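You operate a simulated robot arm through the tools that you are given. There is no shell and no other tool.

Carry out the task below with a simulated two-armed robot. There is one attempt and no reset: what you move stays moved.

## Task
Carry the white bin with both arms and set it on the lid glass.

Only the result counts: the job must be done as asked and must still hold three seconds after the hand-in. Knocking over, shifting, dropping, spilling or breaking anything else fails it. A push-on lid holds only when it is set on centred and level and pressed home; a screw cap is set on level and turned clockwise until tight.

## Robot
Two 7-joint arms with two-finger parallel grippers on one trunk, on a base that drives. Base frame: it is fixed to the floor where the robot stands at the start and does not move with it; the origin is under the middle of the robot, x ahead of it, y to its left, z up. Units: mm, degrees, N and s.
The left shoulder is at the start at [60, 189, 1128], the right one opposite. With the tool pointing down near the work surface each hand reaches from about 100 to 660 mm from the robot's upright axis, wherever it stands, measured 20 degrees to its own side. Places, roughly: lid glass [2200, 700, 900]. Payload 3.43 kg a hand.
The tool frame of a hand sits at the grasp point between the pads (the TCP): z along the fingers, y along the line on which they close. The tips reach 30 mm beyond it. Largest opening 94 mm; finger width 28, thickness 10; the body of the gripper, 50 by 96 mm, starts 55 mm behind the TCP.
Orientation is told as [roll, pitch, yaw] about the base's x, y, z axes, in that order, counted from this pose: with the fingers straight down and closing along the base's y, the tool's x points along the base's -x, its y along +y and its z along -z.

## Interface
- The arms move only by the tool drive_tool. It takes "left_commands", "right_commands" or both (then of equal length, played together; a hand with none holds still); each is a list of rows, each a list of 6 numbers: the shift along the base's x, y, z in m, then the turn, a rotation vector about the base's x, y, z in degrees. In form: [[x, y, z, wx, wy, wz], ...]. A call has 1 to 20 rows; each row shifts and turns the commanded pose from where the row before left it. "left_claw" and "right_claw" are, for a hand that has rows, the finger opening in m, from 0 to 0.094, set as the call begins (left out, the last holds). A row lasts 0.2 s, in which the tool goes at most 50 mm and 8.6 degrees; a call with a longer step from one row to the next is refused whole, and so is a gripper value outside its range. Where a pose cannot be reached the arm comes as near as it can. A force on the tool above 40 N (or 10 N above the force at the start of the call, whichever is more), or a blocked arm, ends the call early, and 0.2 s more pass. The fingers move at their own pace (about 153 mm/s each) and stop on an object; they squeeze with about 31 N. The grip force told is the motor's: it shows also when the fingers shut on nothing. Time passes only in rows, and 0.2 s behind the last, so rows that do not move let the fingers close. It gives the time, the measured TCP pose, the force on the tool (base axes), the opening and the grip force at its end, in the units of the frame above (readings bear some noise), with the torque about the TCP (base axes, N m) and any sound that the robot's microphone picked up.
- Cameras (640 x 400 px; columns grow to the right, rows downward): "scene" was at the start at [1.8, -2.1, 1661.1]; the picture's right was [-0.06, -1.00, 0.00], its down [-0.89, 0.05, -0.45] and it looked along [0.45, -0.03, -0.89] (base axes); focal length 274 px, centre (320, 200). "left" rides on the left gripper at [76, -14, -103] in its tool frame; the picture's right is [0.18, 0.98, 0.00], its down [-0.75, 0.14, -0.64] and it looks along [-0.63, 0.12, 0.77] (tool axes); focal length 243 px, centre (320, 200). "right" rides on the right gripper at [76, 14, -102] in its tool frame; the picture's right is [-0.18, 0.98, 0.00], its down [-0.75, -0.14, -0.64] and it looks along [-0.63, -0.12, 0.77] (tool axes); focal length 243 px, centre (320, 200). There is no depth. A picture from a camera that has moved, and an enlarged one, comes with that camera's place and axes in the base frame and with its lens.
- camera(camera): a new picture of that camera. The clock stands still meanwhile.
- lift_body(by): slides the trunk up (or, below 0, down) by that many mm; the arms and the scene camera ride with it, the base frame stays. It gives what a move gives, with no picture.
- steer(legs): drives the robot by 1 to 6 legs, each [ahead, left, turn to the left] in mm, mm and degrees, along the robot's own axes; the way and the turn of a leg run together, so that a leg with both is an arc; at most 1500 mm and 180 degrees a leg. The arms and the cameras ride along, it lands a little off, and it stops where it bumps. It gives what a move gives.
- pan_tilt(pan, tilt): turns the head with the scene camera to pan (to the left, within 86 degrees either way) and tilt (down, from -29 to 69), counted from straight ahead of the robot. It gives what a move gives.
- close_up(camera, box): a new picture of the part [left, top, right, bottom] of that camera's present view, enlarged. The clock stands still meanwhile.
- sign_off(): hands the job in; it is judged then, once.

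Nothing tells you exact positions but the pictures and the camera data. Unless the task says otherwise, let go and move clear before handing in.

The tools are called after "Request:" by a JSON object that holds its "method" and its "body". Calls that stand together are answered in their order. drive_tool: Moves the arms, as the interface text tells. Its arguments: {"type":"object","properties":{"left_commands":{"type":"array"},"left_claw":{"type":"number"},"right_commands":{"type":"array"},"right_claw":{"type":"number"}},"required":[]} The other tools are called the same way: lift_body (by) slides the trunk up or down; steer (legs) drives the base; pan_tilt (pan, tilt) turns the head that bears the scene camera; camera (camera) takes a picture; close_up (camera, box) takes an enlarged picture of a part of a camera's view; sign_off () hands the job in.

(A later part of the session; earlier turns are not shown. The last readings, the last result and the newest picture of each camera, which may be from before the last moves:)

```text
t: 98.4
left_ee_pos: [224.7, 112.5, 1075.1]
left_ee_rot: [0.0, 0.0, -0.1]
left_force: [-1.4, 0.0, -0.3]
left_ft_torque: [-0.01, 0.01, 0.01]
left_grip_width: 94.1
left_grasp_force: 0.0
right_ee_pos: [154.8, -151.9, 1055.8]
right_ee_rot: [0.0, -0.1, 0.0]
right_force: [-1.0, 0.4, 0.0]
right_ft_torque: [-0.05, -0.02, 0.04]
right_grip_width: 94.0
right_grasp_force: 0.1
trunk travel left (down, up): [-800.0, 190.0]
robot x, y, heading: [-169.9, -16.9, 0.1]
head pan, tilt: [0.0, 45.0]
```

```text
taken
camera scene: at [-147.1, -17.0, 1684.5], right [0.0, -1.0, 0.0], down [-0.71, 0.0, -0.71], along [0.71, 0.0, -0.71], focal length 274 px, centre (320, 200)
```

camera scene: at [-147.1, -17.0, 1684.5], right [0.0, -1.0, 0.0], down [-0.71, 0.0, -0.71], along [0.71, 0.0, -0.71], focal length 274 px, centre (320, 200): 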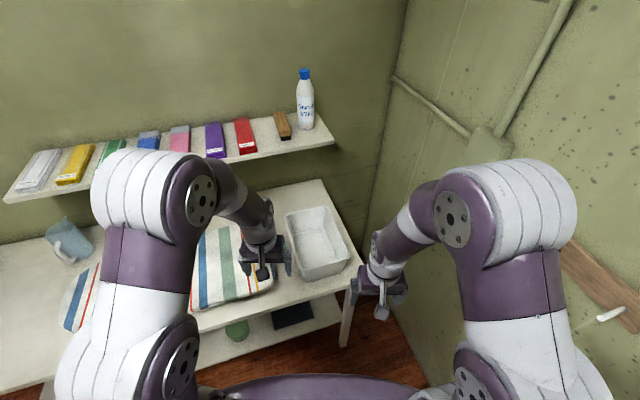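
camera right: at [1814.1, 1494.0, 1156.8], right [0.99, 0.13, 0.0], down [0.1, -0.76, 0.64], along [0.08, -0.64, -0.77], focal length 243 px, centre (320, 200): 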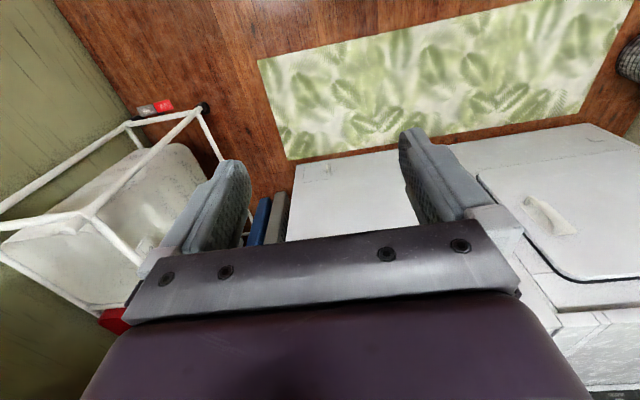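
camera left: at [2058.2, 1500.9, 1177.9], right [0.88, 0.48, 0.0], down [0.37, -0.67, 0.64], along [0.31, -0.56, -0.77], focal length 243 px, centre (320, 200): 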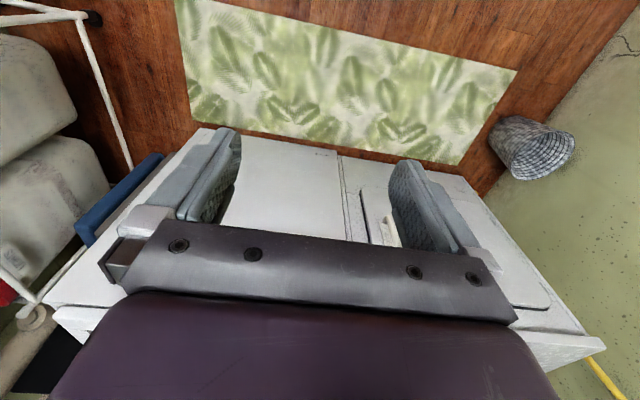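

The bin shows clearly between the hands now. I'll zoom in from two heights to measure it.

Request:
{"method": "close_up", "body": {"camera": "scene", "box": [260, 180, 390, 290]}}

Request:
{"method": "lift_body", "body": {"by": 185}}

Request:
{"method": "close_up", "body": {"camera": "scene", "box": [260, 190, 390, 310]}}

Request:
{"method": "camera", "body": {"camera": "right"}}

Request:
{"method": "camera", "body": {"camera": "left"}}

```text
3.64 times, centred on (325, 235) of scene
camera zoom: at [-147.1, -17.0, 1684.5], right [0.0, -1.0, 0.0], down [-0.71, 0.0, -0.71], along [0.71, 0.0, -0.71], focal length 998 px, centre (302, 73)
```

zoom: 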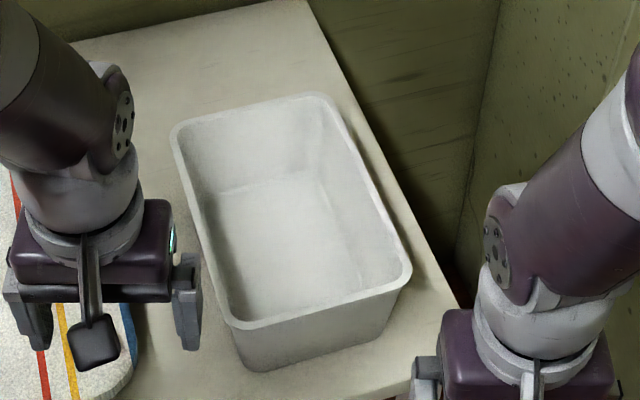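

```text
t: 100.5
left_ee_pos: [223.9, 111.5, 1260.4]
left_ee_rot: [0.0, -0.1, -0.1]
left_force: [0.1, 0.2, 0.9]
left_ft_torque: [0.01, -0.01, -0.02]
left_grip_width: 93.9
left_grasp_force: 0.0
right_ee_pos: [154.9, -151.3, 1238.7]
right_ee_rot: [0.1, 0.0, -0.1]
right_force: [-0.2, -0.2, 0.5]
right_ft_torque: [0.03, -0.01, 0.01]
right_grip_width: 94.1
right_grasp_force: 0.1
trunk travel left (down, up): [-985.0, 5.0]
robot x, y, heading: [-167.8, -18.2, 0.1]
head pan, tilt: [0.0, 45.0]
```

```text
3.33 times, centred on (325, 250) of scene
camera zoom: at [-147.0, -16.9, 1869.4], right [0.0, -1.0, 0.0], down [-0.71, 0.0, -0.71], along [0.71, 0.0, -0.71], focal length 914 px, centre (303, 33)
```

zoom: 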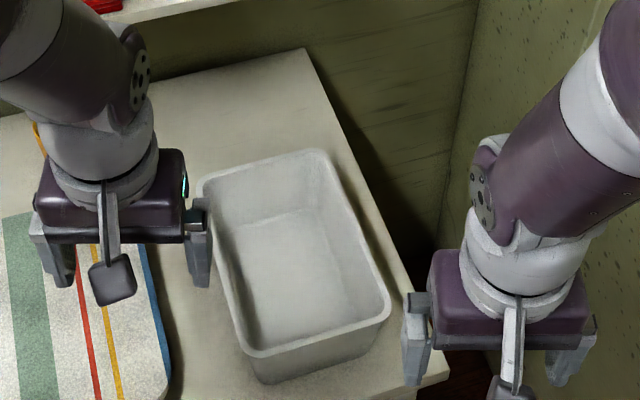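

```text
taken
camera right: at [79.3, -137.0, 1341.8], right [0.19, 0.98, 0.0], down [0.75, -0.14, 0.64], along [0.63, -0.12, -0.77], focal length 243 px, centre (320, 200)
```

right: 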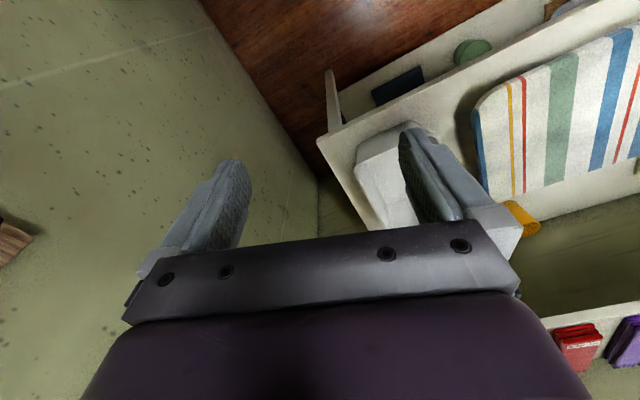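

```text
taken
camera left: at [147.8, 97.9, 1362.7], right [-0.18, 0.98, 0.0], down [0.75, 0.14, 0.64], along [0.63, 0.12, -0.77], focal length 243 px, centre (320, 200)
```

left: 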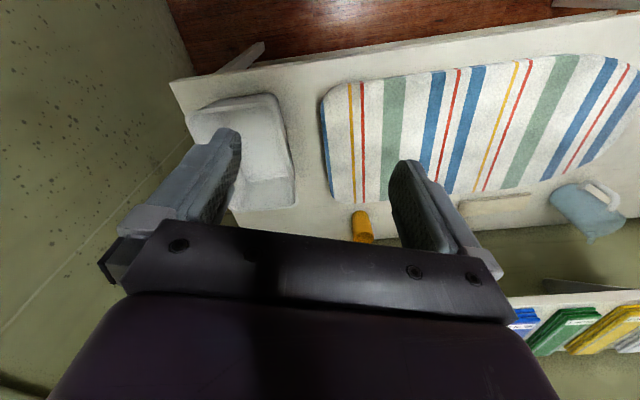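

The bin rim comes out at about z 910, with its centre near (457, 1). It is about 170 wide and 243 long, and turned 18°. I'll lower the trunk, return to the start position and point the hands at the middles of the two long walls.

Request:
{"method": "lift_body", "body": {"by": -120}}

Request:
{"method": "steer", "body": {"legs": [[160, 18, 0]]}}

Request:
{"method": "pan_tilt", "body": {"pan": 0, "tilt": 62}}

Request:
{"method": "close_up", "body": {"camera": "scene", "box": [250, 120, 390, 260]}}

```text
t: 102.0
left_ee_pos: [224.2, 112.1, 1138.7]
left_ee_rot: [0.0, 0.0, -0.1]
left_force: [-0.4, -0.2, -0.7]
left_ft_torque: [0.02, 0.01, 0.02]
left_grip_width: 94.2
left_grasp_force: 0.0
right_ee_pos: [154.8, -152.2, 1119.3]
right_ee_rot: [0.0, 0.0, -0.2]
right_force: [0.1, -0.2, -0.2]
right_ft_torque: [0.0, 0.01, 0.0]
right_grip_width: 94.1
right_grasp_force: 0.0
trunk travel left (down, up): [-865.0, 125.0]
robot x, y, heading: [-168.7, -16.7, -0.3]
head pan, tilt: [0.0, 45.0]
```

```text
t: 103.4
left_ee_pos: [382.1, 129.6, 1140.0]
left_ee_rot: [0.1, -0.1, -0.1]
left_force: [0.0, -0.7, 0.0]
left_ft_torque: [0.01, -0.04, 0.01]
left_grip_width: 93.9
left_grasp_force: 0.1
right_ee_pos: [314.4, -133.6, 1120.6]
right_ee_rot: [0.0, -0.1, -0.1]
right_force: [0.5, -1.3, 0.8]
right_ft_torque: [0.05, -0.02, -0.01]
right_grip_width: 93.9
right_grasp_force: 0.1
trunk travel left (down, up): [-865.0, 125.0]
robot x, y, heading: [-7.1, 0.0, 0.1]
head pan, tilt: [0.0, 45.0]
```

```text
t: 104.2
left_ee_pos: [385.0, 129.5, 1139.3]
left_ee_rot: [0.0, 0.1, -0.1]
left_force: [1.0, -0.7, 0.8]
left_ft_torque: [-0.05, 0.0, -0.01]
left_grip_width: 94.0
left_grasp_force: 0.1
right_ee_pos: [317.5, -132.6, 1120.2]
right_ee_rot: [0.0, 0.0, -0.1]
right_force: [-0.2, -2.2, 0.5]
right_ft_torque: [-0.03, 0.01, 0.0]
right_grip_width: 93.9
right_grasp_force: 0.1
trunk travel left (down, up): [-865.0, 125.0]
robot x, y, heading: [-8.1, -1.2, -0.0]
head pan, tilt: [0.0, 62.0]
```

```text
2.86 times, centred on (320, 190) of scene
camera zoom: at [-1.9, 1.4, 1727.7], right [0.0, -1.0, 0.0], down [-0.88, 0.0, -0.47], along [0.47, 0.0, -0.88], focal length 784 px, centre (320, 229)
```

zoom: 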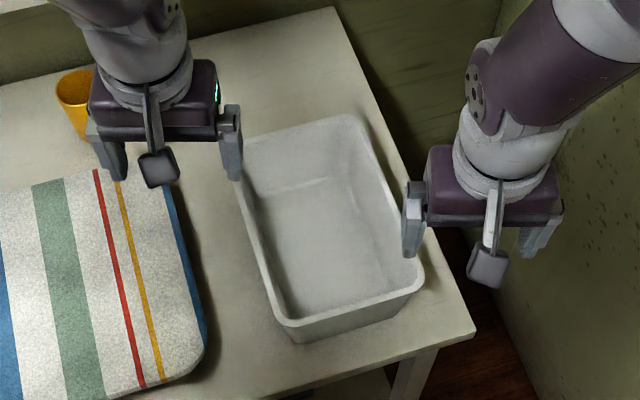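

All three views agree on the bin's place. I'll bring both hands over the midpoints of its long walls, yawed 17.8°, still well above the rim.

Request:
{"method": "drive_tool", "body": {"left_commands": [[0.008, -0.0088, 0, 0, 0, 3], [0.008, -0.0088, 0, 0, 0, 3], [0.008, -0.0088, 0, 0, 0, 3], [0.008, -0.0088, 0, 0, 0, 3], [0.008, -0.0088, 0, 0, 0, 3], [0.008, -0.0085, 0, 0, 0, 2.9]], "right_commands": [[0.0276, 0.0093, 0, 0, 0, 3], [0.0276, 0.0093, 0, 0, 0, 3], [0.0276, 0.0093, 0, 0, 0, 3], [0.0276, 0.0093, 0, 0, 0, 3], [0.0276, 0.0093, 0, 0, 0, 3], [0.0275, 0.0091, 0, 0, 0, 2.9]]}}

Request:
{"method": "close_up", "body": {"camera": "scene", "box": [230, 100, 410, 260]}}

Request:
{"method": "camera", "body": {"camera": "right"}}

Request:
{"method": "camera", "body": {"camera": "left"}}

```text
t: 105.6
left_ee_pos: [432.2, 77.7, 1138.0]
left_ee_rot: [0.0, 0.1, 17.9]
left_force: [0.6, 0.2, 0.7]
left_ft_torque: [-0.01, 0.01, -0.01]
left_grip_width: 93.9
left_grasp_force: 0.0
right_ee_pos: [483.1, -77.8, 1119.1]
right_ee_rot: [0.0, 0.1, 17.9]
right_force: [1.0, -0.3, 0.1]
right_ft_torque: [-0.01, 0.02, -0.02]
right_grip_width: 93.9
right_grasp_force: 0.1
trunk travel left (down, up): [-865.0, 125.0]
robot x, y, heading: [-4.9, 3.7, -0.1]
head pan, tilt: [0.0, 62.0]
```

```text
2.50 times, centred on (320, 180) of scene
camera zoom: at [-1.7, 1.1, 1727.7], right [0.0, -1.0, 0.0], down [-0.88, 0.0, -0.47], along [0.47, 0.0, -0.88], focal length 686 px, centre (320, 250)
```

zoom: 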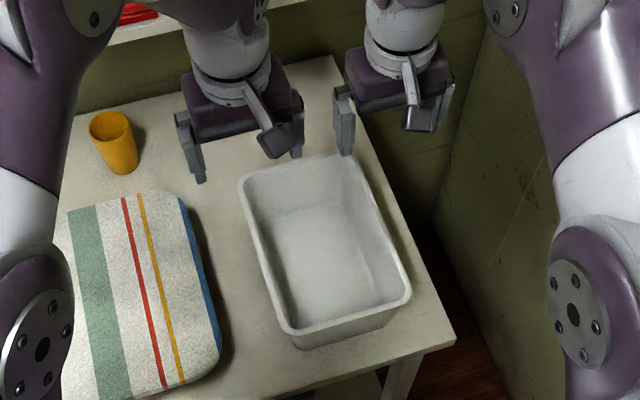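

```text
taken
camera right: at [405.8, -87.6, 1220.8], right [-0.13, 0.99, 0.0], down [0.76, 0.1, 0.64], along [0.64, 0.08, -0.77], focal length 243 px, centre (320, 200)
```

right: 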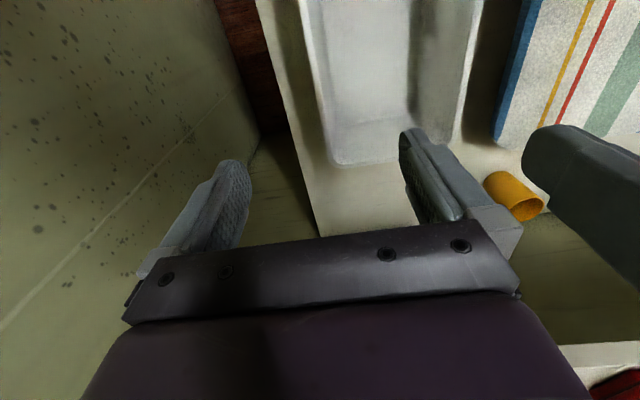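

```text
taken
camera left: at [364.3, 41.2, 1241.9], right [-0.48, 0.88, 0.0], down [0.67, 0.37, 0.64], along [0.56, 0.31, -0.77], focal length 243 px, centre (320, 200)
```

left: 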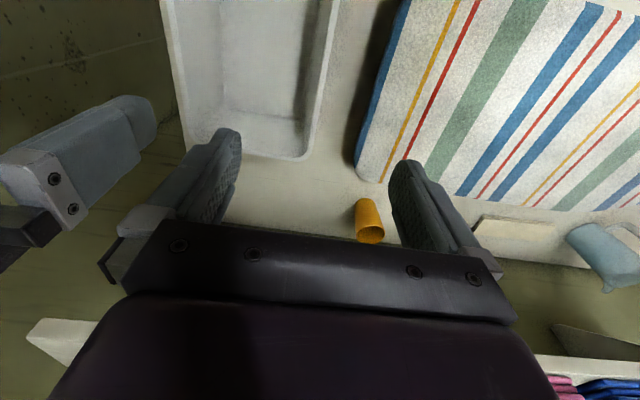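

Both hands sit within a few mm of the wall midpoints. I'll shift them about 6 mm back along the walls, descend to just above the rim, and look again.

Request:
{"method": "drive_tool", "body": {"left_commands": [[-0.0055, -0.002, -0.02, 0, 0, 0], [0, 0, -0.03, 0, 0, 0], [0, 0, -0.03, 0, 0, 0], [0, 0, -0.03, 0, 0, 0], [0, 0, -0.03, 0, 0, 0], [0, 0, -0.023, 0, 0, 0]], "right_commands": [[-0.0055, -0.002, -0.014, 0, 0, 0], [0, 0, -0.026, 0, 0, 0], [0, 0, -0.026, 0, 0, 0], [0, 0, -0.026, 0, 0, 0], [0, 0, -0.026, 0, 0, 0], [0, 0, -0.026, 0, 0, 0]], "left_claw": 0.08, "right_claw": 0.08}}

Request:
{"method": "close_up", "body": {"camera": "scene", "box": [240, 130, 400, 260]}}

Request:
{"method": "camera", "body": {"camera": "right"}}

Request:
{"method": "camera", "body": {"camera": "left"}}

```text
t: 107.0
left_ee_pos: [429.5, 75.4, 976.1]
left_ee_rot: [0.0, 0.2, 17.8]
left_force: [0.4, -0.9, 0.5]
left_ft_torque: [0.0, 0.04, 0.01]
left_grip_width: 80.3
left_grasp_force: 0.0
right_ee_pos: [478.2, -80.6, 975.1]
right_ee_rot: [0.0, -0.1, 17.8]
right_force: [-0.8, 0.4, 0.1]
right_ft_torque: [0.01, 0.03, 0.01]
right_grip_width: 79.9
right_grasp_force: 0.1
trunk travel left (down, up): [-865.0, 125.0]
robot x, y, heading: [-5.8, 0.3, -0.2]
head pan, tilt: [0.0, 62.0]
```

```text
3.08 times, centred on (320, 195) of scene
camera zoom: at [-2.0, 1.1, 1727.8], right [0.0, -1.0, 0.0], down [-0.88, 0.0, -0.47], along [0.47, 0.0, -0.88], focal length 844 px, centre (320, 215)
```

zoom: 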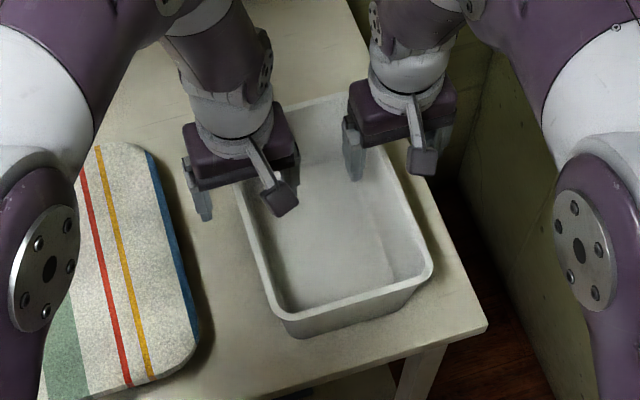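

```text
taken
camera right: at [401.2, -89.8, 1076.7], right [-0.13, 0.99, 0.0], down [0.76, 0.1, 0.64], along [0.64, 0.08, -0.77], focal length 243 px, centre (320, 200)
```

right: 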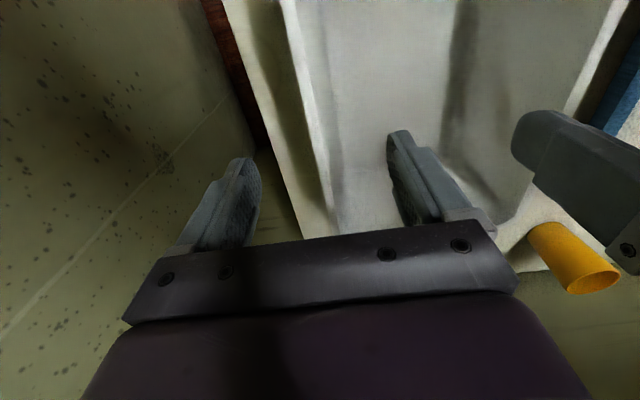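

```text
taken
camera left: at [361.5, 38.9, 1078.6], right [-0.48, 0.88, 0.0], down [0.67, 0.37, 0.64], along [0.56, 0.31, -0.77], focal length 243 px, centre (320, 200)
```

left: 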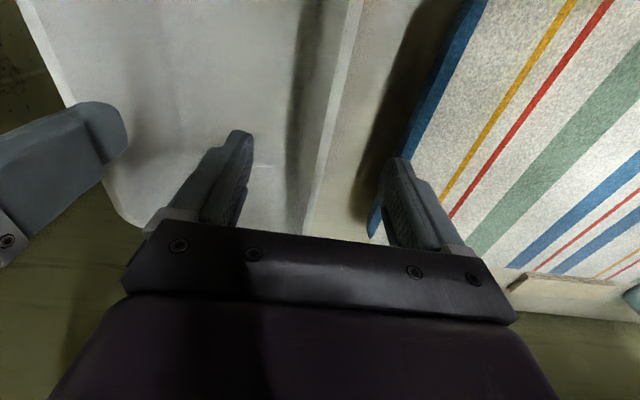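

Both hands straddle the walls well centred. I'll narrow the fingers a little and go down 80 mm so that they overlap the rim.

Request:
{"method": "drive_tool", "body": {"left_commands": [[0, 0, -0.016, 0, 0, 0], [0, 0, -0.016, 0, 0, 0], [0, 0, -0.016, 0, 0, 0], [0, 0, -0.016, 0, 0, 0], [0, 0, -0.016, 0, 0, 0]], "right_commands": [[0, 0, -0.016, 0, 0, 0], [0, 0, -0.016, 0, 0, 0], [0, 0, -0.016, 0, 0, 0], [0, 0, -0.016, 0, 0, 0], [0, 0, -0.016, 0, 0, 0]], "left_claw": 0.06, "right_claw": 0.06}}

Request:
{"method": "close_up", "body": {"camera": "scene", "box": [240, 130, 400, 260]}}

Request:
{"method": "camera", "body": {"camera": "right"}}

Request:
{"method": "camera", "body": {"camera": "left"}}

```text
t: 108.2
left_ee_pos: [427.9, 75.0, 895.8]
left_ee_rot: [-0.1, 0.0, 17.7]
left_force: [-0.3, -0.5, 0.3]
left_ft_torque: [-0.01, -0.01, 0.02]
left_grip_width: 60.0
left_grasp_force: 0.0
right_ee_pos: [477.0, -79.7, 895.0]
right_ee_rot: [-0.1, 0.0, 17.8]
right_force: [0.2, -0.4, 0.4]
right_ft_torque: [-0.03, 0.04, 0.02]
right_grip_width: 60.0
right_grasp_force: 0.1
trunk travel left (down, up): [-865.0, 125.0]
robot x, y, heading: [-6.1, 0.2, -0.2]
head pan, tilt: [0.0, 62.0]
```

```text
3.08 times, centred on (320, 195) of scene
camera zoom: at [-2.4, 1.2, 1727.7], right [0.0, -1.0, 0.0], down [-0.88, 0.0, -0.47], along [0.47, 0.0, -0.88], focal length 844 px, centre (320, 215)
```

zoom: 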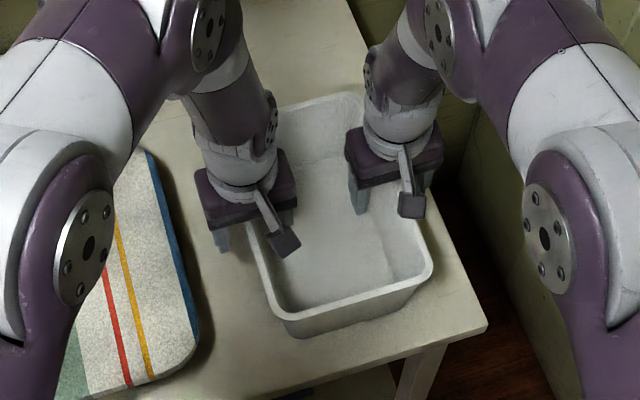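

```text
taken
camera right: at [400.0, -88.7, 997.2], right [-0.13, 0.99, 0.0], down [0.76, 0.1, 0.64], along [0.64, 0.08, -0.77], focal length 243 px, centre (320, 200)
```

right: 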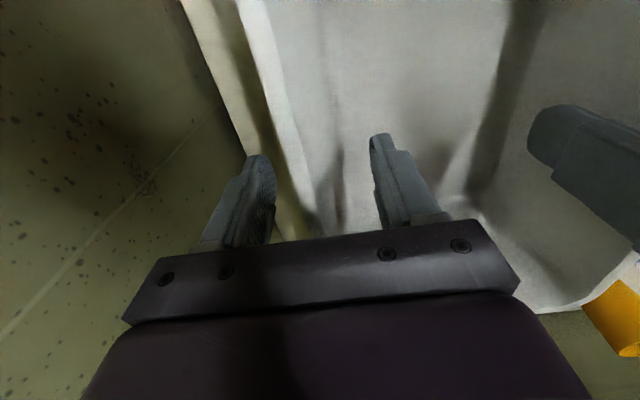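

```text
taken
camera left: at [359.8, 38.4, 998.9], right [-0.48, 0.88, 0.0], down [0.67, 0.36, 0.64], along [0.56, 0.31, -0.77], focal length 243 px, centre (320, 200)
```

left: 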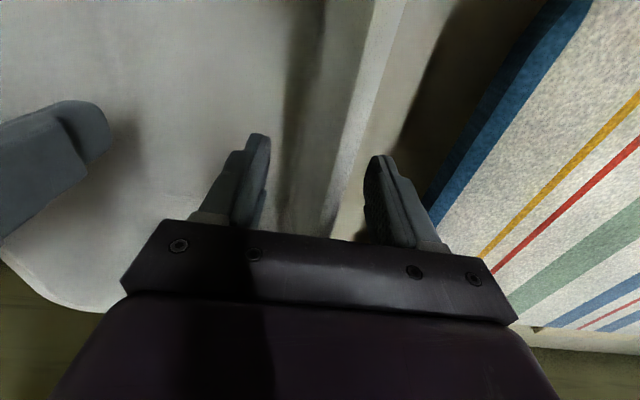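

The walls are between the fingers. I'll go 8 mm deeper and close both grippers.

Request:
{"method": "drive_tool", "body": {"left_commands": [[0, 0, -0.008, 0, 0, 0]], "right_commands": [[0, 0, -0.008, 0, 0, 0]]}}

Request:
{"method": "drive_tool", "body": {"left_commands": [[0, 0, 0, 0, 0, 0], [0, 0, 0, 0, 0, 0], [0, 0, 0, 0, 0, 0], [0, 0, 0, 0, 0, 0]], "right_commands": [[0, 0, 0, 0, 0, 0], [0, 0, 0, 0, 0, 0], [0, 0, 0, 0, 0, 0], [0, 0, 0, 0, 0, 0]], "left_claw": 0.0, "right_claw": 0.0}}

Request:
{"method": "close_up", "body": {"camera": "scene", "box": [240, 130, 400, 260]}}

Request:
{"method": "camera", "body": {"camera": "right"}}

Request:
{"method": "camera", "body": {"camera": "left"}}

```text
t: 108.6
left_ee_pos: [428.2, 74.7, 887.7]
left_ee_rot: [0.1, 0.0, 17.7]
left_force: [0.7, 0.4, -0.2]
left_ft_torque: [-0.04, 0.01, -0.01]
left_grip_width: 60.0
left_grasp_force: 0.0
right_ee_pos: [477.5, -77.6, 888.5]
right_ee_rot: [0.0, -0.1, 17.8]
right_force: [0.1, 0.1, -0.2]
right_ft_torque: [0.03, -0.03, 0.01]
right_grip_width: 60.2
right_grasp_force: 0.0
trunk travel left (down, up): [-865.0, 125.0]
robot x, y, heading: [-7.9, 0.6, -0.2]
head pan, tilt: [0.0, 62.0]
```

```text
t: 109.6
left_ee_pos: [426.3, 75.3, 887.4]
left_ee_rot: [0.0, 0.1, 17.8]
left_force: [-3.6, 14.5, -0.1]
left_ft_torque: [-1.67, -0.63, -0.01]
left_grip_width: 11.2
left_grasp_force: 30.6
right_ee_pos: [476.8, -79.5, 886.9]
right_ee_rot: [0.0, 0.0, 17.7]
right_force: [4.2, -14.4, 1.0]
right_ft_torque: [1.67, 0.5, -0.01]
right_grip_width: 11.2
right_grasp_force: 30.9
trunk travel left (down, up): [-865.0, 125.0]
robot x, y, heading: [-7.5, -1.7, -0.1]
head pan, tilt: [0.0, 62.0]
```

```text
3.08 times, centred on (320, 195) of scene
camera zoom: at [-3.1, 1.1, 1727.7], right [0.0, -1.0, 0.0], down [-0.88, 0.0, -0.47], along [0.47, 0.0, -0.88], focal length 844 px, centre (320, 215)
```

zoom: 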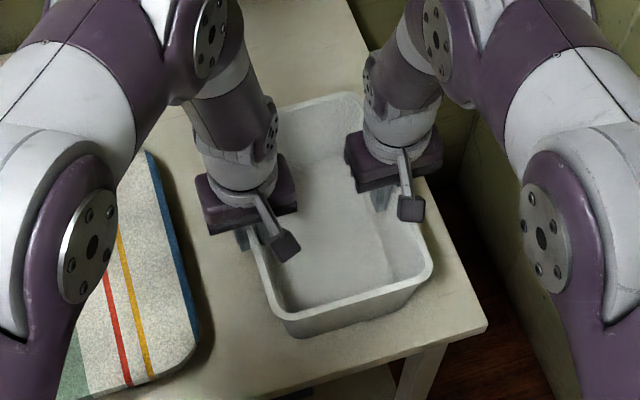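

```text
taken
camera right: at [399.9, -88.6, 989.5], right [-0.13, 0.99, 0.0], down [0.76, 0.1, 0.64], along [0.64, 0.08, -0.77], focal length 243 px, centre (320, 200)
```

right: 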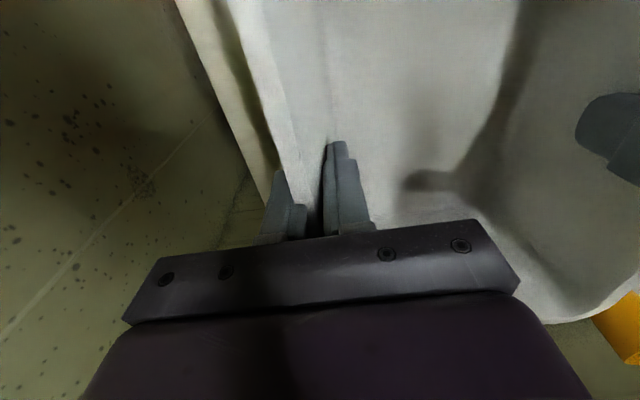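

```text
taken
camera left: at [358.7, 38.7, 990.9], right [-0.48, 0.88, 0.0], down [0.68, 0.36, 0.64], along [0.56, 0.31, -0.77], focal length 243 px, centre (320, 200)
```

left: 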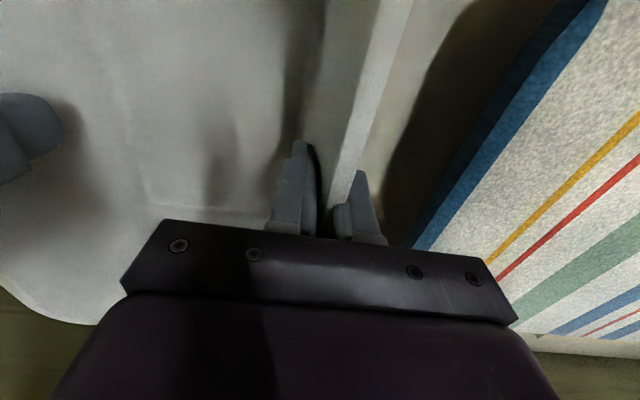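

Both walls are gripped, at about 11 mm each. The hands press inward with about 14 N, so I'll ease them outward a little.

Request:
{"method": "drive_tool", "body": {"left_commands": [[-0.0006, 0.0019, 0, 0, 0, 0], [0, 0, 0, 0, 0, 0]], "right_commands": [[0.0006, -0.0019, 0, 0, 0, 0], [0, 0, 0, 0, 0, 0]]}}

```text
t: 110.2
left_ee_pos: [429.7, 75.5, 889.9]
left_ee_rot: [-0.2, -0.2, 17.7]
left_force: [2.5, -22.8, 0.0]
left_ft_torque: [-1.9, 0.63, -0.34]
left_grip_width: 11.2
left_grasp_force: 30.5
right_ee_pos: [477.8, -78.9, 888.9]
right_ee_rot: [-0.1, 0.0, 17.9]
right_force: [-3.2, 22.5, 1.6]
right_ft_torque: [2.07, -0.55, -0.39]
right_grip_width: 11.6
right_grasp_force: 30.6
trunk travel left (down, up): [-865.0, 125.0]
robot x, y, heading: [-8.9, -1.0, -0.4]
head pan, tilt: [0.0, 62.0]
```

That went past neutral. I'll go back about 1.2 mm on each side.

Request:
{"method": "drive_tool", "body": {"left_commands": [[0.0004, -0.0011, 0, 0, 0, 0], [0, 0, 0, 0, 0, 0]], "right_commands": [[-0.0004, 0.0011, 0, 0, 0, 0], [0, 0, 0, 0, 0, 0]]}}

```text
t: 110.8
left_ee_pos: [428.4, 75.8, 889.3]
left_ee_rot: [-0.1, -0.1, 17.8]
left_force: [1.4, -22.3, -0.4]
left_ft_torque: [-1.56, -0.44, -0.38]
left_grip_width: 11.1
left_grasp_force: 31.1
right_ee_pos: [477.3, -79.3, 888.0]
right_ee_rot: [0.1, 0.1, 17.8]
right_force: [-2.2, 21.6, 2.3]
right_ft_torque: [1.69, 0.72, -0.38]
right_grip_width: 11.9
right_grasp_force: 31.7
trunk travel left (down, up): [-865.0, 125.0]
robot x, y, heading: [-7.0, -2.5, -0.0]
head pan, tilt: [0.0, 62.0]
```

Request:
{"method": "drive_tool", "body": {"left_commands": [[0.0003, -0.001, 0, 0, 0, 0], [0, 0, 0, 0, 0, 0], [0, 0, 0, 0, 0, 0]], "right_commands": [[-0.0003, 0.001, 0, 0, 0, 0], [0, 0, 0, 0, 0, 0], [0, 0, 0, 0, 0, 0]]}}

```text
t: 111.6
left_ee_pos: [426.8, 74.9, 889.1]
left_ee_rot: [0.0, 0.1, 17.8]
left_force: [-0.3, -3.7, -0.1]
left_ft_torque: [-1.39, -1.3, -0.15]
left_grip_width: 11.0
left_grasp_force: 31.3
right_ee_pos: [476.0, -79.6, 887.9]
right_ee_rot: [0.0, 0.0, 17.9]
right_force: [-0.3, 2.6, 3.5]
right_ft_torque: [1.58, 0.9, -0.2]
right_grip_width: 11.5
right_grasp_force: 31.3
trunk travel left (down, up): [-865.0, 125.0]
robot x, y, heading: [-5.7, -1.7, -0.0]
head pan, tilt: [0.0, 62.0]
```

The forces between the hands are nearly gone. I'll raise the trunk a little and check the lift.

Request:
{"method": "lift_body", "body": {"by": 30}}

Request:
{"method": "camera", "body": {"camera": "scene"}}

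Request:
{"method": "camera", "body": {"camera": "left"}}

```text
t: 112.4
left_ee_pos: [426.8, 75.2, 918.8]
left_ee_rot: [0.1, 0.1, 17.8]
left_force: [-2.1, 3.0, 0.0]
left_ft_torque: [-1.61, -0.82, -0.11]
left_grip_width: 10.9
left_grasp_force: 31.3
right_ee_pos: [477.8, -79.4, 918.6]
right_ee_rot: [0.0, 0.0, 17.8]
right_force: [2.2, -2.7, -1.2]
right_ft_torque: [1.54, 0.84, -0.05]
right_grip_width: 11.6
right_grasp_force: 30.6
trunk travel left (down, up): [-895.0, 95.0]
robot x, y, heading: [-12.1, 0.5, -0.3]
head pan, tilt: [0.0, 62.0]
```

```text
taken
camera scene: at [-2.6, 1.2, 1757.7], right [0.0, -1.0, 0.0], down [-0.88, 0.0, -0.47], along [0.47, 0.0, -0.88], focal length 274 px, centre (320, 200)
```

scene: 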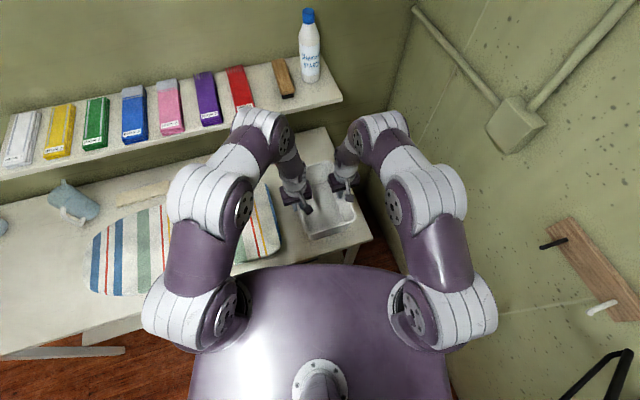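

```text
taken
camera left: at [359.1, 38.9, 1021.9], right [-0.48, 0.88, 0.0], down [0.68, 0.36, 0.64], along [0.56, 0.31, -0.77], focal length 243 px, centre (320, 200)
```

left: 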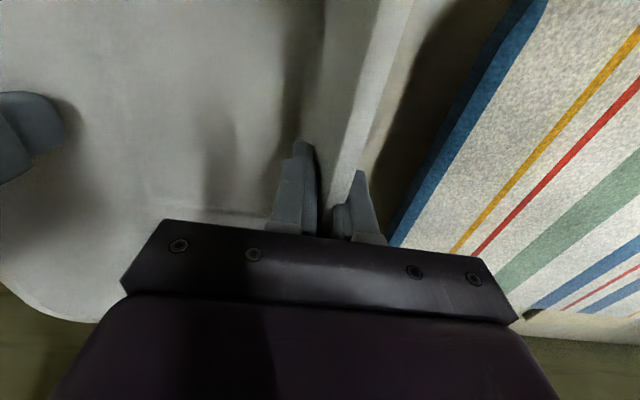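

The bin is coming up with the hands. I'll lift it further, clear of everything on the table.

Request:
{"method": "lift_body", "body": {"by": 90}}

Request:
{"method": "close_up", "body": {"camera": "scene", "box": [200, 80, 440, 280]}}

```text
t: 113.6
left_ee_pos: [427.1, 76.5, 1009.5]
left_ee_rot: [0.1, 0.2, 17.9]
left_force: [-5.2, 10.9, 0.2]
left_ft_torque: [-1.69, -0.51, -0.09]
left_grip_width: 10.9
left_grasp_force: 30.3
right_ee_pos: [476.4, -78.8, 1007.0]
right_ee_rot: [0.0, 0.1, 17.8]
right_force: [5.7, -12.0, -1.0]
right_ft_torque: [1.67, 0.47, -0.1]
right_grip_width: 11.8
right_grasp_force: 31.1
trunk travel left (down, up): [-985.0, 5.0]
robot x, y, heading: [-6.7, 0.7, -0.3]
head pan, tilt: [0.0, 62.0]
```

```text
2.00 times, centred on (320, 180) of scene
camera zoom: at [-2.7, 1.2, 1847.6], right [0.0, -1.0, 0.0], down [-0.88, 0.0, -0.47], along [0.47, 0.0, -0.88], focal length 549 px, centre (320, 240)
```

zoom: 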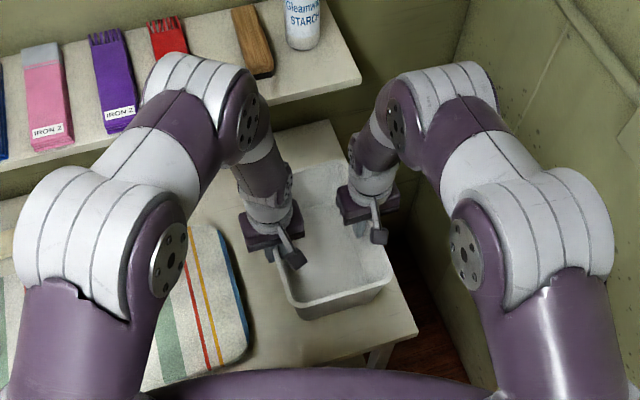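

The bin hangs level. I'll raise both arms together by 80 mm more, so that its bottom clears the washer top.

Request:
{"method": "drive_tool", "body": {"left_commands": [[0, 0, 0.01, 0, 0, 0], [0, 0, 0.01, 0, 0, 0], [0, 0, 0.01, 0, 0, 0], [0, 0, 0.01, 0, 0, 0], [0, 0, 0.01, 0, 0, 0], [0, 0, 0.01, 0, 0, 0], [0, 0, 0.01, 0, 0, 0], [0, 0, 0.01, 0, 0, 0]], "right_commands": [[0, 0, 0.01, 0, 0, 0], [0, 0, 0.01, 0, 0, 0], [0, 0, 0.01, 0, 0, 0], [0, 0, 0.01, 0, 0, 0], [0, 0, 0.01, 0, 0, 0], [0, 0, 0.01, 0, 0, 0], [0, 0, 0.01, 0, 0, 0], [0, 0, 0.01, 0, 0, 0]]}}

Request:
{"method": "steer", "body": {"legs": [[-180, 0, 0]]}}

Request:
{"method": "camera", "body": {"camera": "scene"}}

```text
t: 115.4
left_ee_pos: [427.0, 75.2, 1089.3]
left_ee_rot: [-0.1, -0.1, 17.8]
left_force: [-2.3, -5.4, -2.8]
left_ft_torque: [-1.64, 0.31, -0.24]
left_grip_width: 10.8
left_grasp_force: 31.1
right_ee_pos: [477.9, -80.0, 1086.9]
right_ee_rot: [0.0, 0.1, 17.9]
right_force: [1.9, 6.1, 1.1]
right_ft_torque: [1.98, -0.26, -0.33]
right_grip_width: 12.3
right_grasp_force: 31.1
trunk travel left (down, up): [-985.0, 5.0]
robot x, y, heading: [-6.6, -0.8, -0.0]
head pan, tilt: [0.0, 62.0]
```

```text
t: 116.9
left_ee_pos: [254.3, 73.6, 1087.7]
left_ee_rot: [0.0, 0.0, 17.7]
left_force: [2.1, -21.2, -5.0]
left_ft_torque: [-1.24, -0.57, -0.2]
left_grip_width: 10.6
left_grasp_force: 31.1
right_ee_pos: [302.0, -79.8, 1085.1]
right_ee_rot: [0.0, 0.2, 17.8]
right_force: [-3.2, 21.4, 3.4]
right_ft_torque: [1.69, 0.76, -0.28]
right_grip_width: 12.2
right_grasp_force: 31.2
trunk travel left (down, up): [-985.0, 5.0]
robot x, y, heading: [-187.0, -0.2, -0.1]
head pan, tilt: [0.0, 62.0]
```

```text
taken
camera scene: at [-175.0, 1.4, 1847.6], right [0.0, -1.0, 0.0], down [-0.88, 0.0, -0.47], along [0.47, 0.0, -0.88], focal length 274 px, centre (320, 200)
```

scene: 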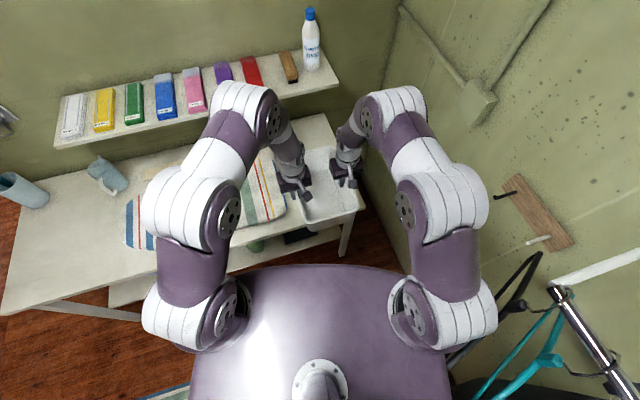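

The bin is carried securely. I'll strafe left away from the clothes rail before turning, then go along the table.

Request:
{"method": "steer", "body": {"legs": [[0, 250, 0], [-60, 0, 18]]}}

Request:
{"method": "camera", "body": {"camera": "scene"}}

```text
t: 119.7
left_ee_pos: [153.2, 440.5, 1089.8]
left_ee_rot: [-0.1, -0.1, 35.2]
left_force: [-0.5, -5.1, -3.4]
left_ft_torque: [-1.24, -0.73, -0.23]
left_grip_width: 10.2
left_grasp_force: 30.8
right_ee_pos: [245.6, 306.7, 1085.9]
right_ee_rot: [0.0, 0.1, 35.2]
right_force: [0.7, 5.6, 1.1]
right_ft_torque: [1.51, 0.98, -0.28]
right_grip_width: 12.3
right_grasp_force: 31.2
trunk travel left (down, up): [-985.0, 5.0]
robot x, y, heading: [-242.7, 239.0, 17.4]
head pan, tilt: [0.0, 62.0]
```

```text
taken
camera scene: at [-234.9, 241.2, 1847.7], right [0.3, -0.95, 0.0], down [-0.84, -0.26, -0.47], along [0.45, 0.14, -0.88], focal length 274 px, centre (320, 200)
```

scene: 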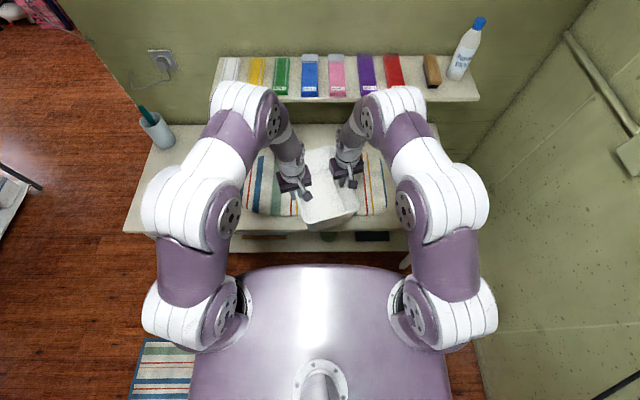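

The bin stays steady. I'll strafe left along the table to the gap.

Request:
{"method": "steer", "body": {"legs": [[0, 770, 0.4], [0, 770, 0.4]]}}

Request:
{"method": "camera", "body": {"camera": "scene"}}

```text
t: 127.7
left_ee_pos: [-315.2, 1918.4, 1089.2]
left_ee_rot: [0.0, -0.2, 35.7]
left_force: [-1.7, -1.3, -3.1]
left_ft_torque: [-1.19, -0.85, -0.18]
left_grip_width: 10.7
left_grasp_force: 31.3
right_ee_pos: [-222.2, 1786.0, 1086.8]
right_ee_rot: [0.0, 0.0, 35.7]
right_force: [1.2, 1.8, 0.7]
right_ft_torque: [1.43, 1.04, -0.24]
right_grip_width: 12.2
right_grasp_force: 30.9
trunk travel left (down, up): [-985.0, 5.0]
robot x, y, heading: [-703.9, 1714.0, 17.5]
head pan, tilt: [0.0, 62.0]
```

```text
taken
camera scene: at [-702.3, 1716.0, 1847.7], right [0.31, -0.95, 0.0], down [-0.84, -0.27, -0.47], along [0.45, 0.14, -0.88], focal length 274 px, centre (320, 200)
```

scene: 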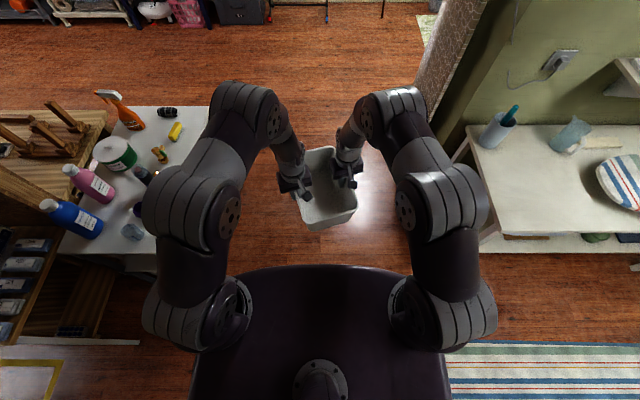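

I'm centred in the gap. I'll drive ahead past the ironing board.

Request:
{"method": "steer", "body": {"legs": [[1100, 12, 0], [1105, 12, 0]]}}

```text
t: 138.7
left_ee_pos: [1806.5, 2631.3, 1089.3]
left_ee_rot: [-0.1, -0.1, 35.4]
left_force: [-1.2, -1.1, -2.6]
left_ft_torque: [-1.2, -0.85, -0.11]
left_grip_width: 10.2
left_grasp_force: 30.8
right_ee_pos: [1899.6, 2497.0, 1087.8]
right_ee_rot: [0.0, 0.0, 35.5]
right_force: [1.2, 0.9, 2.0]
right_ft_torque: [1.45, 1.02, -0.13]
right_grip_width: 12.1
right_grasp_force: 30.7
trunk travel left (down, up): [-985.0, 5.0]
robot x, y, heading: [1418.8, 2420.1, 17.8]
head pan, tilt: [0.0, 62.0]
```

Next I turn toward the washer and approach to about 1.1 m from the lid.

Request:
{"method": "steer", "body": {"legs": [[0, 0, -61], [784, -225, 0], [0, 0, -29]]}}

Request:
{"method": "pan_tilt", "body": {"pan": 0, "tilt": 50}}

Request:
{"method": "camera", "body": {"camera": "scene"}}

```text
t: 147.1
left_ee_pos: [2009.8, 1336.0, 1090.3]
left_ee_rot: [-0.1, -0.1, -55.2]
left_force: [-0.1, 1.1, -3.4]
left_ft_torque: [-0.88, 1.18, -0.08]
left_grip_width: 10.7
left_grasp_force: 30.7
right_ee_pos: [1875.2, 1244.3, 1086.8]
right_ee_rot: [-0.1, 0.0, -55.2]
right_force: [-0.1, -2.1, 1.0]
right_ft_torque: [1.03, -1.44, -0.1]
right_grip_width: 12.2
right_grasp_force: 31.4
trunk travel left (down, up): [-985.0, 5.0]
robot x, y, heading: [1812.0, 1729.0, -73.3]
head pan, tilt: [0.0, 62.0]
```

```text
t: 147.9
left_ee_pos: [2009.7, 1335.7, 1088.7]
left_ee_rot: [-0.2, -0.1, -55.2]
left_force: [-0.6, 1.6, -2.6]
left_ft_torque: [-0.91, 1.15, -0.08]
left_grip_width: 10.4
left_grasp_force: 30.7
right_ee_pos: [1875.4, 1244.5, 1086.0]
right_ee_rot: [0.0, 0.0, -55.3]
right_force: [-0.2, -1.8, 1.6]
right_ft_torque: [1.11, -1.39, -0.11]
right_grip_width: 12.3
right_grasp_force: 31.1
trunk travel left (down, up): [-985.0, 5.0]
robot x, y, heading: [1814.2, 1729.5, -73.5]
head pan, tilt: [0.0, 50.0]
```

```text
taken
camera scene: at [1815.2, 1715.2, 1862.5], right [-0.96, -0.29, 0.0], down [-0.22, 0.73, -0.64], along [0.19, -0.61, -0.77], focal length 274 px, centre (320, 200)
```

scene: 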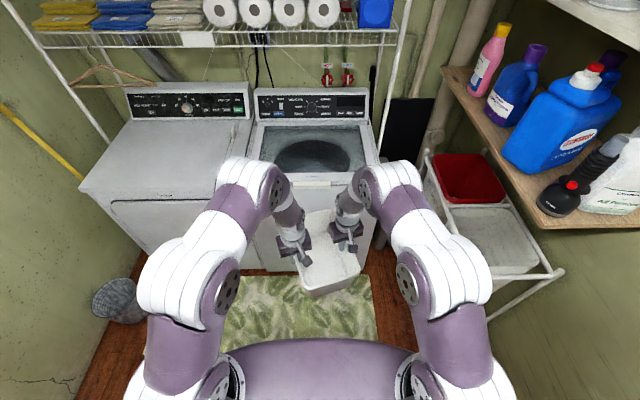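

The bin hangs level in front of the washer. I'll zoom in on the lid glass to refine its position from here.

Request:
{"method": "close_up", "body": {"camera": "scene", "box": [230, 70, 410, 210]}}

Request:
{"method": "close_up", "body": {"camera": "scene", "box": [230, 170, 410, 310]}}

```text
2.86 times, centred on (320, 140) of scene
camera zoom: at [1815.2, 1715.2, 1862.5], right [-0.96, -0.29, 0.0], down [-0.22, 0.73, -0.64], along [0.19, -0.61, -0.77], focal length 784 px, centre (320, 371)
```

zoom: 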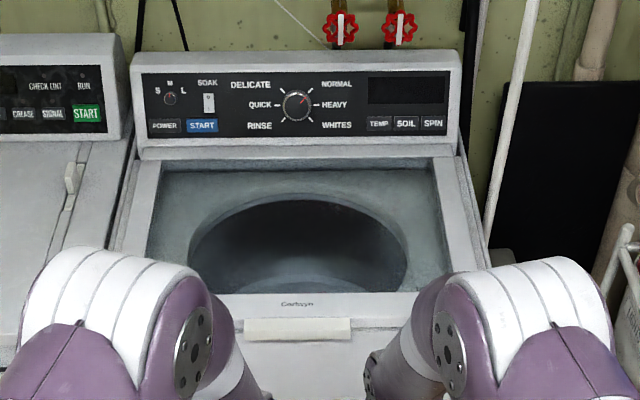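

```text
2.86 times, centred on (320, 240) of scene
camera zoom: at [1815.2, 1715.2, 1862.5], right [-0.96, -0.29, 0.0], down [-0.22, 0.73, -0.64], along [0.19, -0.61, -0.77], focal length 784 px, centre (320, 86)
```

zoom: 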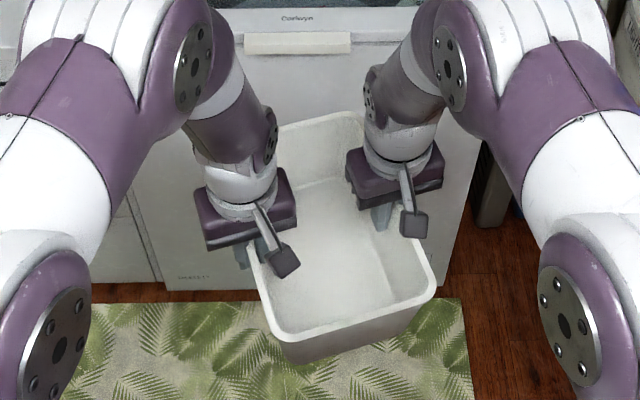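

The lid glass centre comes out at about (2186, 620). The bin may be up to 150 mm tall, so I'll raise the arms another 70 mm before its front passes over the washer.

Request:
{"method": "drive_tool", "body": {"left_commands": [[0, 0, 0.01, 0, 0, 0], [0, 0, 0.01, 0, 0, 0], [0, 0, 0.01, 0, 0, 0], [0, 0, 0.01, 0, 0, 0], [0, 0, 0.01, 0, 0, 0], [0, 0, 0.01, 0, 0, 0], [0, 0, 0.01, 0, 0, 0]], "right_commands": [[0, 0, 0.01, 0, 0, 0], [0, 0, 0.01, 0, 0, 0], [0, 0, 0.01, 0, 0, 0], [0, 0, 0.01, 0, 0, 0], [0, 0, 0.01, 0, 0, 0], [0, 0, 0.01, 0, 0, 0], [0, 0, 0.01, 0, 0, 0]]}}

Request:
{"method": "camera", "body": {"camera": "scene"}}

```text
t: 149.5
left_ee_pos: [2009.8, 1336.0, 1158.4]
left_ee_rot: [-0.2, -0.2, -55.4]
left_force: [-11.8, -5.5, -4.8]
left_ft_torque: [-0.46, 1.2, -0.16]
left_grip_width: 10.6
left_grasp_force: 30.8
right_ee_pos: [1875.9, 1244.9, 1156.7]
right_ee_rot: [-0.1, -0.1, -55.3]
right_force: [12.9, 5.1, 2.6]
right_ft_torque: [0.72, -1.68, -0.23]
right_grip_width: 12.5
right_grasp_force: 31.1
trunk travel left (down, up): [-985.0, 5.0]
robot x, y, heading: [1812.4, 1729.7, -73.3]
head pan, tilt: [0.0, 50.0]
```

```text
taken
camera scene: at [1815.3, 1716.1, 1862.5], right [-0.96, -0.29, 0.0], down [-0.22, 0.73, -0.64], along [0.19, -0.62, -0.77], focal length 274 px, centre (320, 200)
```

scene: 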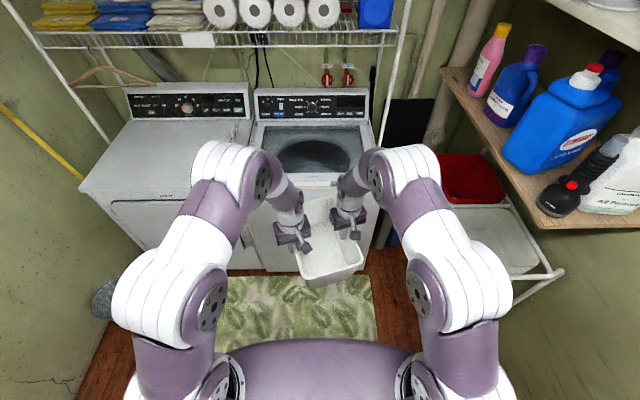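

Everything is clear. I'll drive 420 mm ahead in line with the lid and look again.

Request:
{"method": "steer", "body": {"legs": [[420, 20, 1.2]]}}

Request:
{"method": "camera", "body": {"camera": "scene"}}

Request:
{"method": "camera", "body": {"camera": "left"}}

Request:
{"method": "camera", "body": {"camera": "right"}}

```text
t: 152.0
left_ee_pos: [2159.7, 951.8, 1160.7]
left_ee_rot: [-0.2, -0.3, -54.3]
left_force: [-33.1, -18.5, -5.8]
left_ft_torque: [-0.76, 0.83, -0.26]
left_grip_width: 10.6
left_grasp_force: 30.8
right_ee_pos: [2025.3, 857.5, 1157.1]
right_ee_rot: [0.0, -0.2, -54.2]
right_force: [32.5, 18.8, 4.8]
right_ft_torque: [1.16, -1.42, -0.28]
right_grip_width: 12.4
right_grasp_force: 31.1
trunk travel left (down, up): [-985.0, 5.0]
robot x, y, heading: [1954.2, 1343.1, -72.2]
head pan, tilt: [0.0, 50.0]
```

```text
taken
camera scene: at [1957.5, 1327.9, 1862.6], right [-0.95, -0.31, 0.0], down [-0.23, 0.73, -0.64], along [0.2, -0.61, -0.77], focal length 274 px, centre (320, 200)
```

scene: 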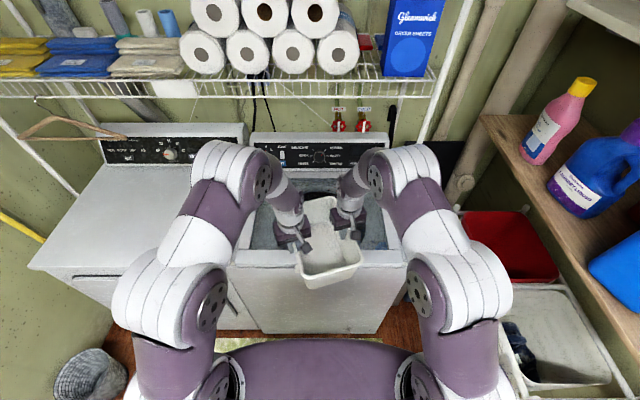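

```text
taken
camera left: at [2102.7, 1005.5, 1262.6], right [0.69, 0.72, 0.0], down [0.55, -0.53, 0.65], along [0.46, -0.45, -0.76], focal length 243 px, centre (320, 200)
```

left: 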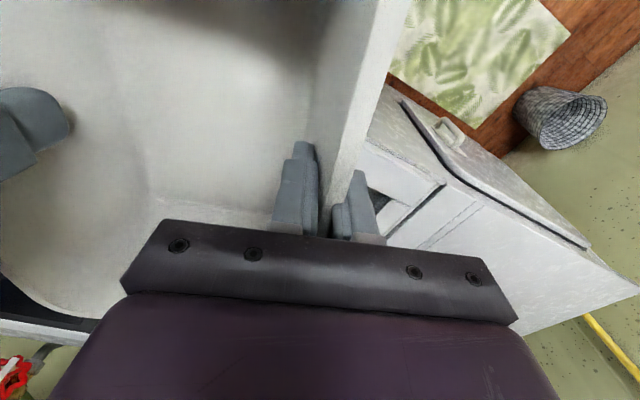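

```text
taken
camera right: at [1993.2, 928.0, 1258.2], right [0.91, 0.42, 0.0], down [0.33, -0.69, 0.64], along [0.27, -0.58, -0.77], focal length 243 px, centre (320, 200)
```

right: 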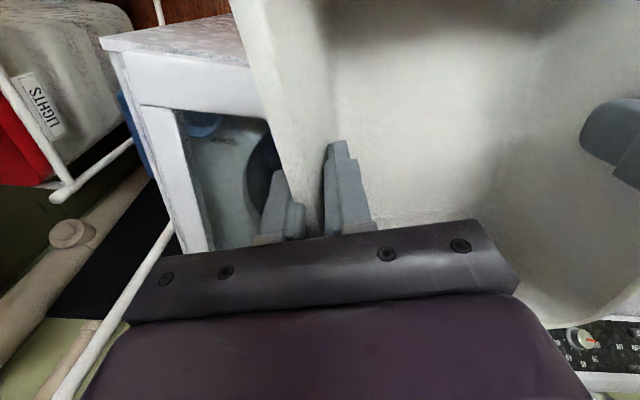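

The bin is above the lid. The hands are pulling apart by about 38 N, so I'll relieve that by moving them slightly together.

Request:
{"method": "drive_tool", "body": {"left_commands": [[-0.0008, -0.0006, 0, 0, 0, 0], [0, 0, 0, 0, 0, 0], [0, 0, 0, 0, 0, 0]], "right_commands": [[0.0008, 0.0006, 0, 0, 0, 0], [0, 0, 0, 0, 0, 0], [0, 0, 0, 0, 0, 0]]}}

```text
t: 152.8
left_ee_pos: [2158.7, 949.7, 1158.8]
left_ee_rot: [0.0, 0.1, -54.3]
left_force: [17.2, 13.7, -1.5]
left_ft_torque: [-1.44, 0.96, -0.08]
left_grip_width: 10.6
left_grasp_force: 30.8
right_ee_pos: [2026.2, 855.7, 1155.5]
right_ee_rot: [0.0, 0.0, -54.2]
right_force: [-15.4, -13.0, 0.2]
right_ft_torque: [1.49, -1.02, -0.1]
right_grip_width: 12.1
right_grasp_force: 31.5
trunk travel left (down, up): [-985.0, 5.0]
robot x, y, heading: [1952.3, 1341.0, -72.0]
head pan, tilt: [0.0, 50.0]
```

The force is now moderate. I'll drive the last 150 mm, which keeps my base about 330 mm from the washer front.

Request:
{"method": "steer", "body": {"legs": [[150, 0, 0]]}}

Request:
{"method": "pan_tilt", "body": {"pan": 0, "tilt": 60}}

Request:
{"method": "camera", "body": {"camera": "scene"}}

Request:
{"method": "close_up", "body": {"camera": "scene", "box": [220, 90, 420, 240]}}

```text
t: 154.2
left_ee_pos: [2203.7, 808.4, 1159.3]
left_ee_rot: [-0.1, -0.2, -54.2]
left_force: [29.3, 22.6, -0.1]
left_ft_torque: [-0.86, 1.43, -0.14]
left_grip_width: 10.7
left_grasp_force: 30.9
right_ee_pos: [2071.5, 715.1, 1157.8]
right_ee_rot: [0.0, -0.1, -54.3]
right_force: [-29.6, -23.4, -1.3]
right_ft_torque: [0.87, -1.47, -0.13]
right_grip_width: 12.4
right_grasp_force: 30.5
trunk travel left (down, up): [-985.0, 5.0]
robot x, y, heading: [1999.6, 1198.3, -72.3]
head pan, tilt: [0.0, 50.0]
```

```text
t: 154.9
left_ee_pos: [2206.1, 807.4, 1157.9]
left_ee_rot: [0.0, 0.0, -54.3]
left_force: [4.6, 3.5, -1.7]
left_ft_torque: [-1.08, 1.14, -0.05]
left_grip_width: 10.9
left_grasp_force: 31.2
right_ee_pos: [2073.4, 713.3, 1155.3]
right_ee_rot: [0.1, 0.1, -54.3]
right_force: [-4.7, -4.1, 0.4]
right_ft_torque: [1.21, -1.34, -0.06]
right_grip_width: 12.1
right_grasp_force: 30.9
trunk travel left (down, up): [-985.0, 5.0]
robot x, y, heading: [1999.5, 1198.4, -72.4]
head pan, tilt: [0.0, 60.0]
```

```text
taken
camera scene: at [2001.6, 1191.4, 1850.0], right [-0.95, -0.31, 0.0], down [-0.27, 0.82, -0.5], along [0.15, -0.48, -0.87], focal length 274 px, centre (320, 200)
```

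scene: 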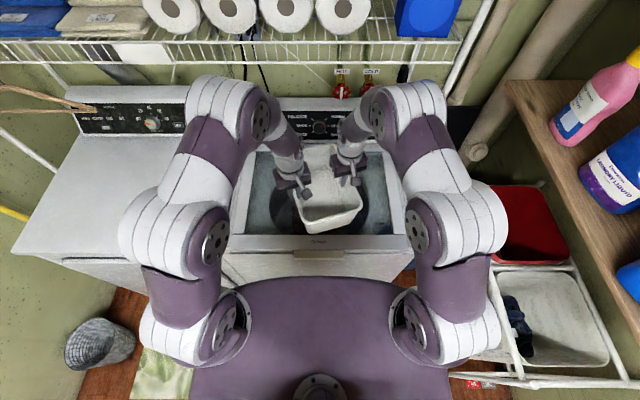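

```text
2.67 times, centred on (320, 165) of scene
camera zoom: at [2001.6, 1191.4, 1850.0], right [-0.95, -0.31, 0.0], down [-0.27, 0.82, -0.5], along [0.15, -0.48, -0.87], focal length 732 px, centre (320, 293)
```

zoom: 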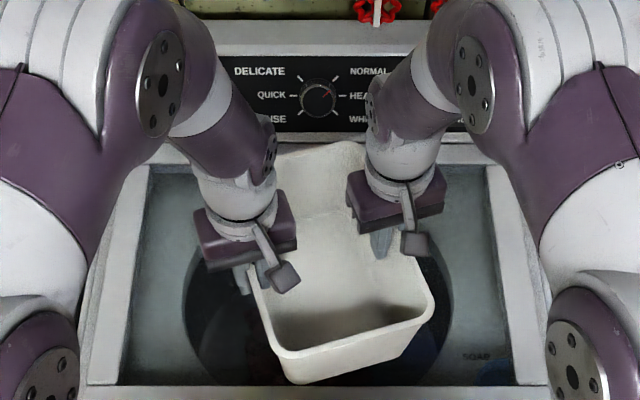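

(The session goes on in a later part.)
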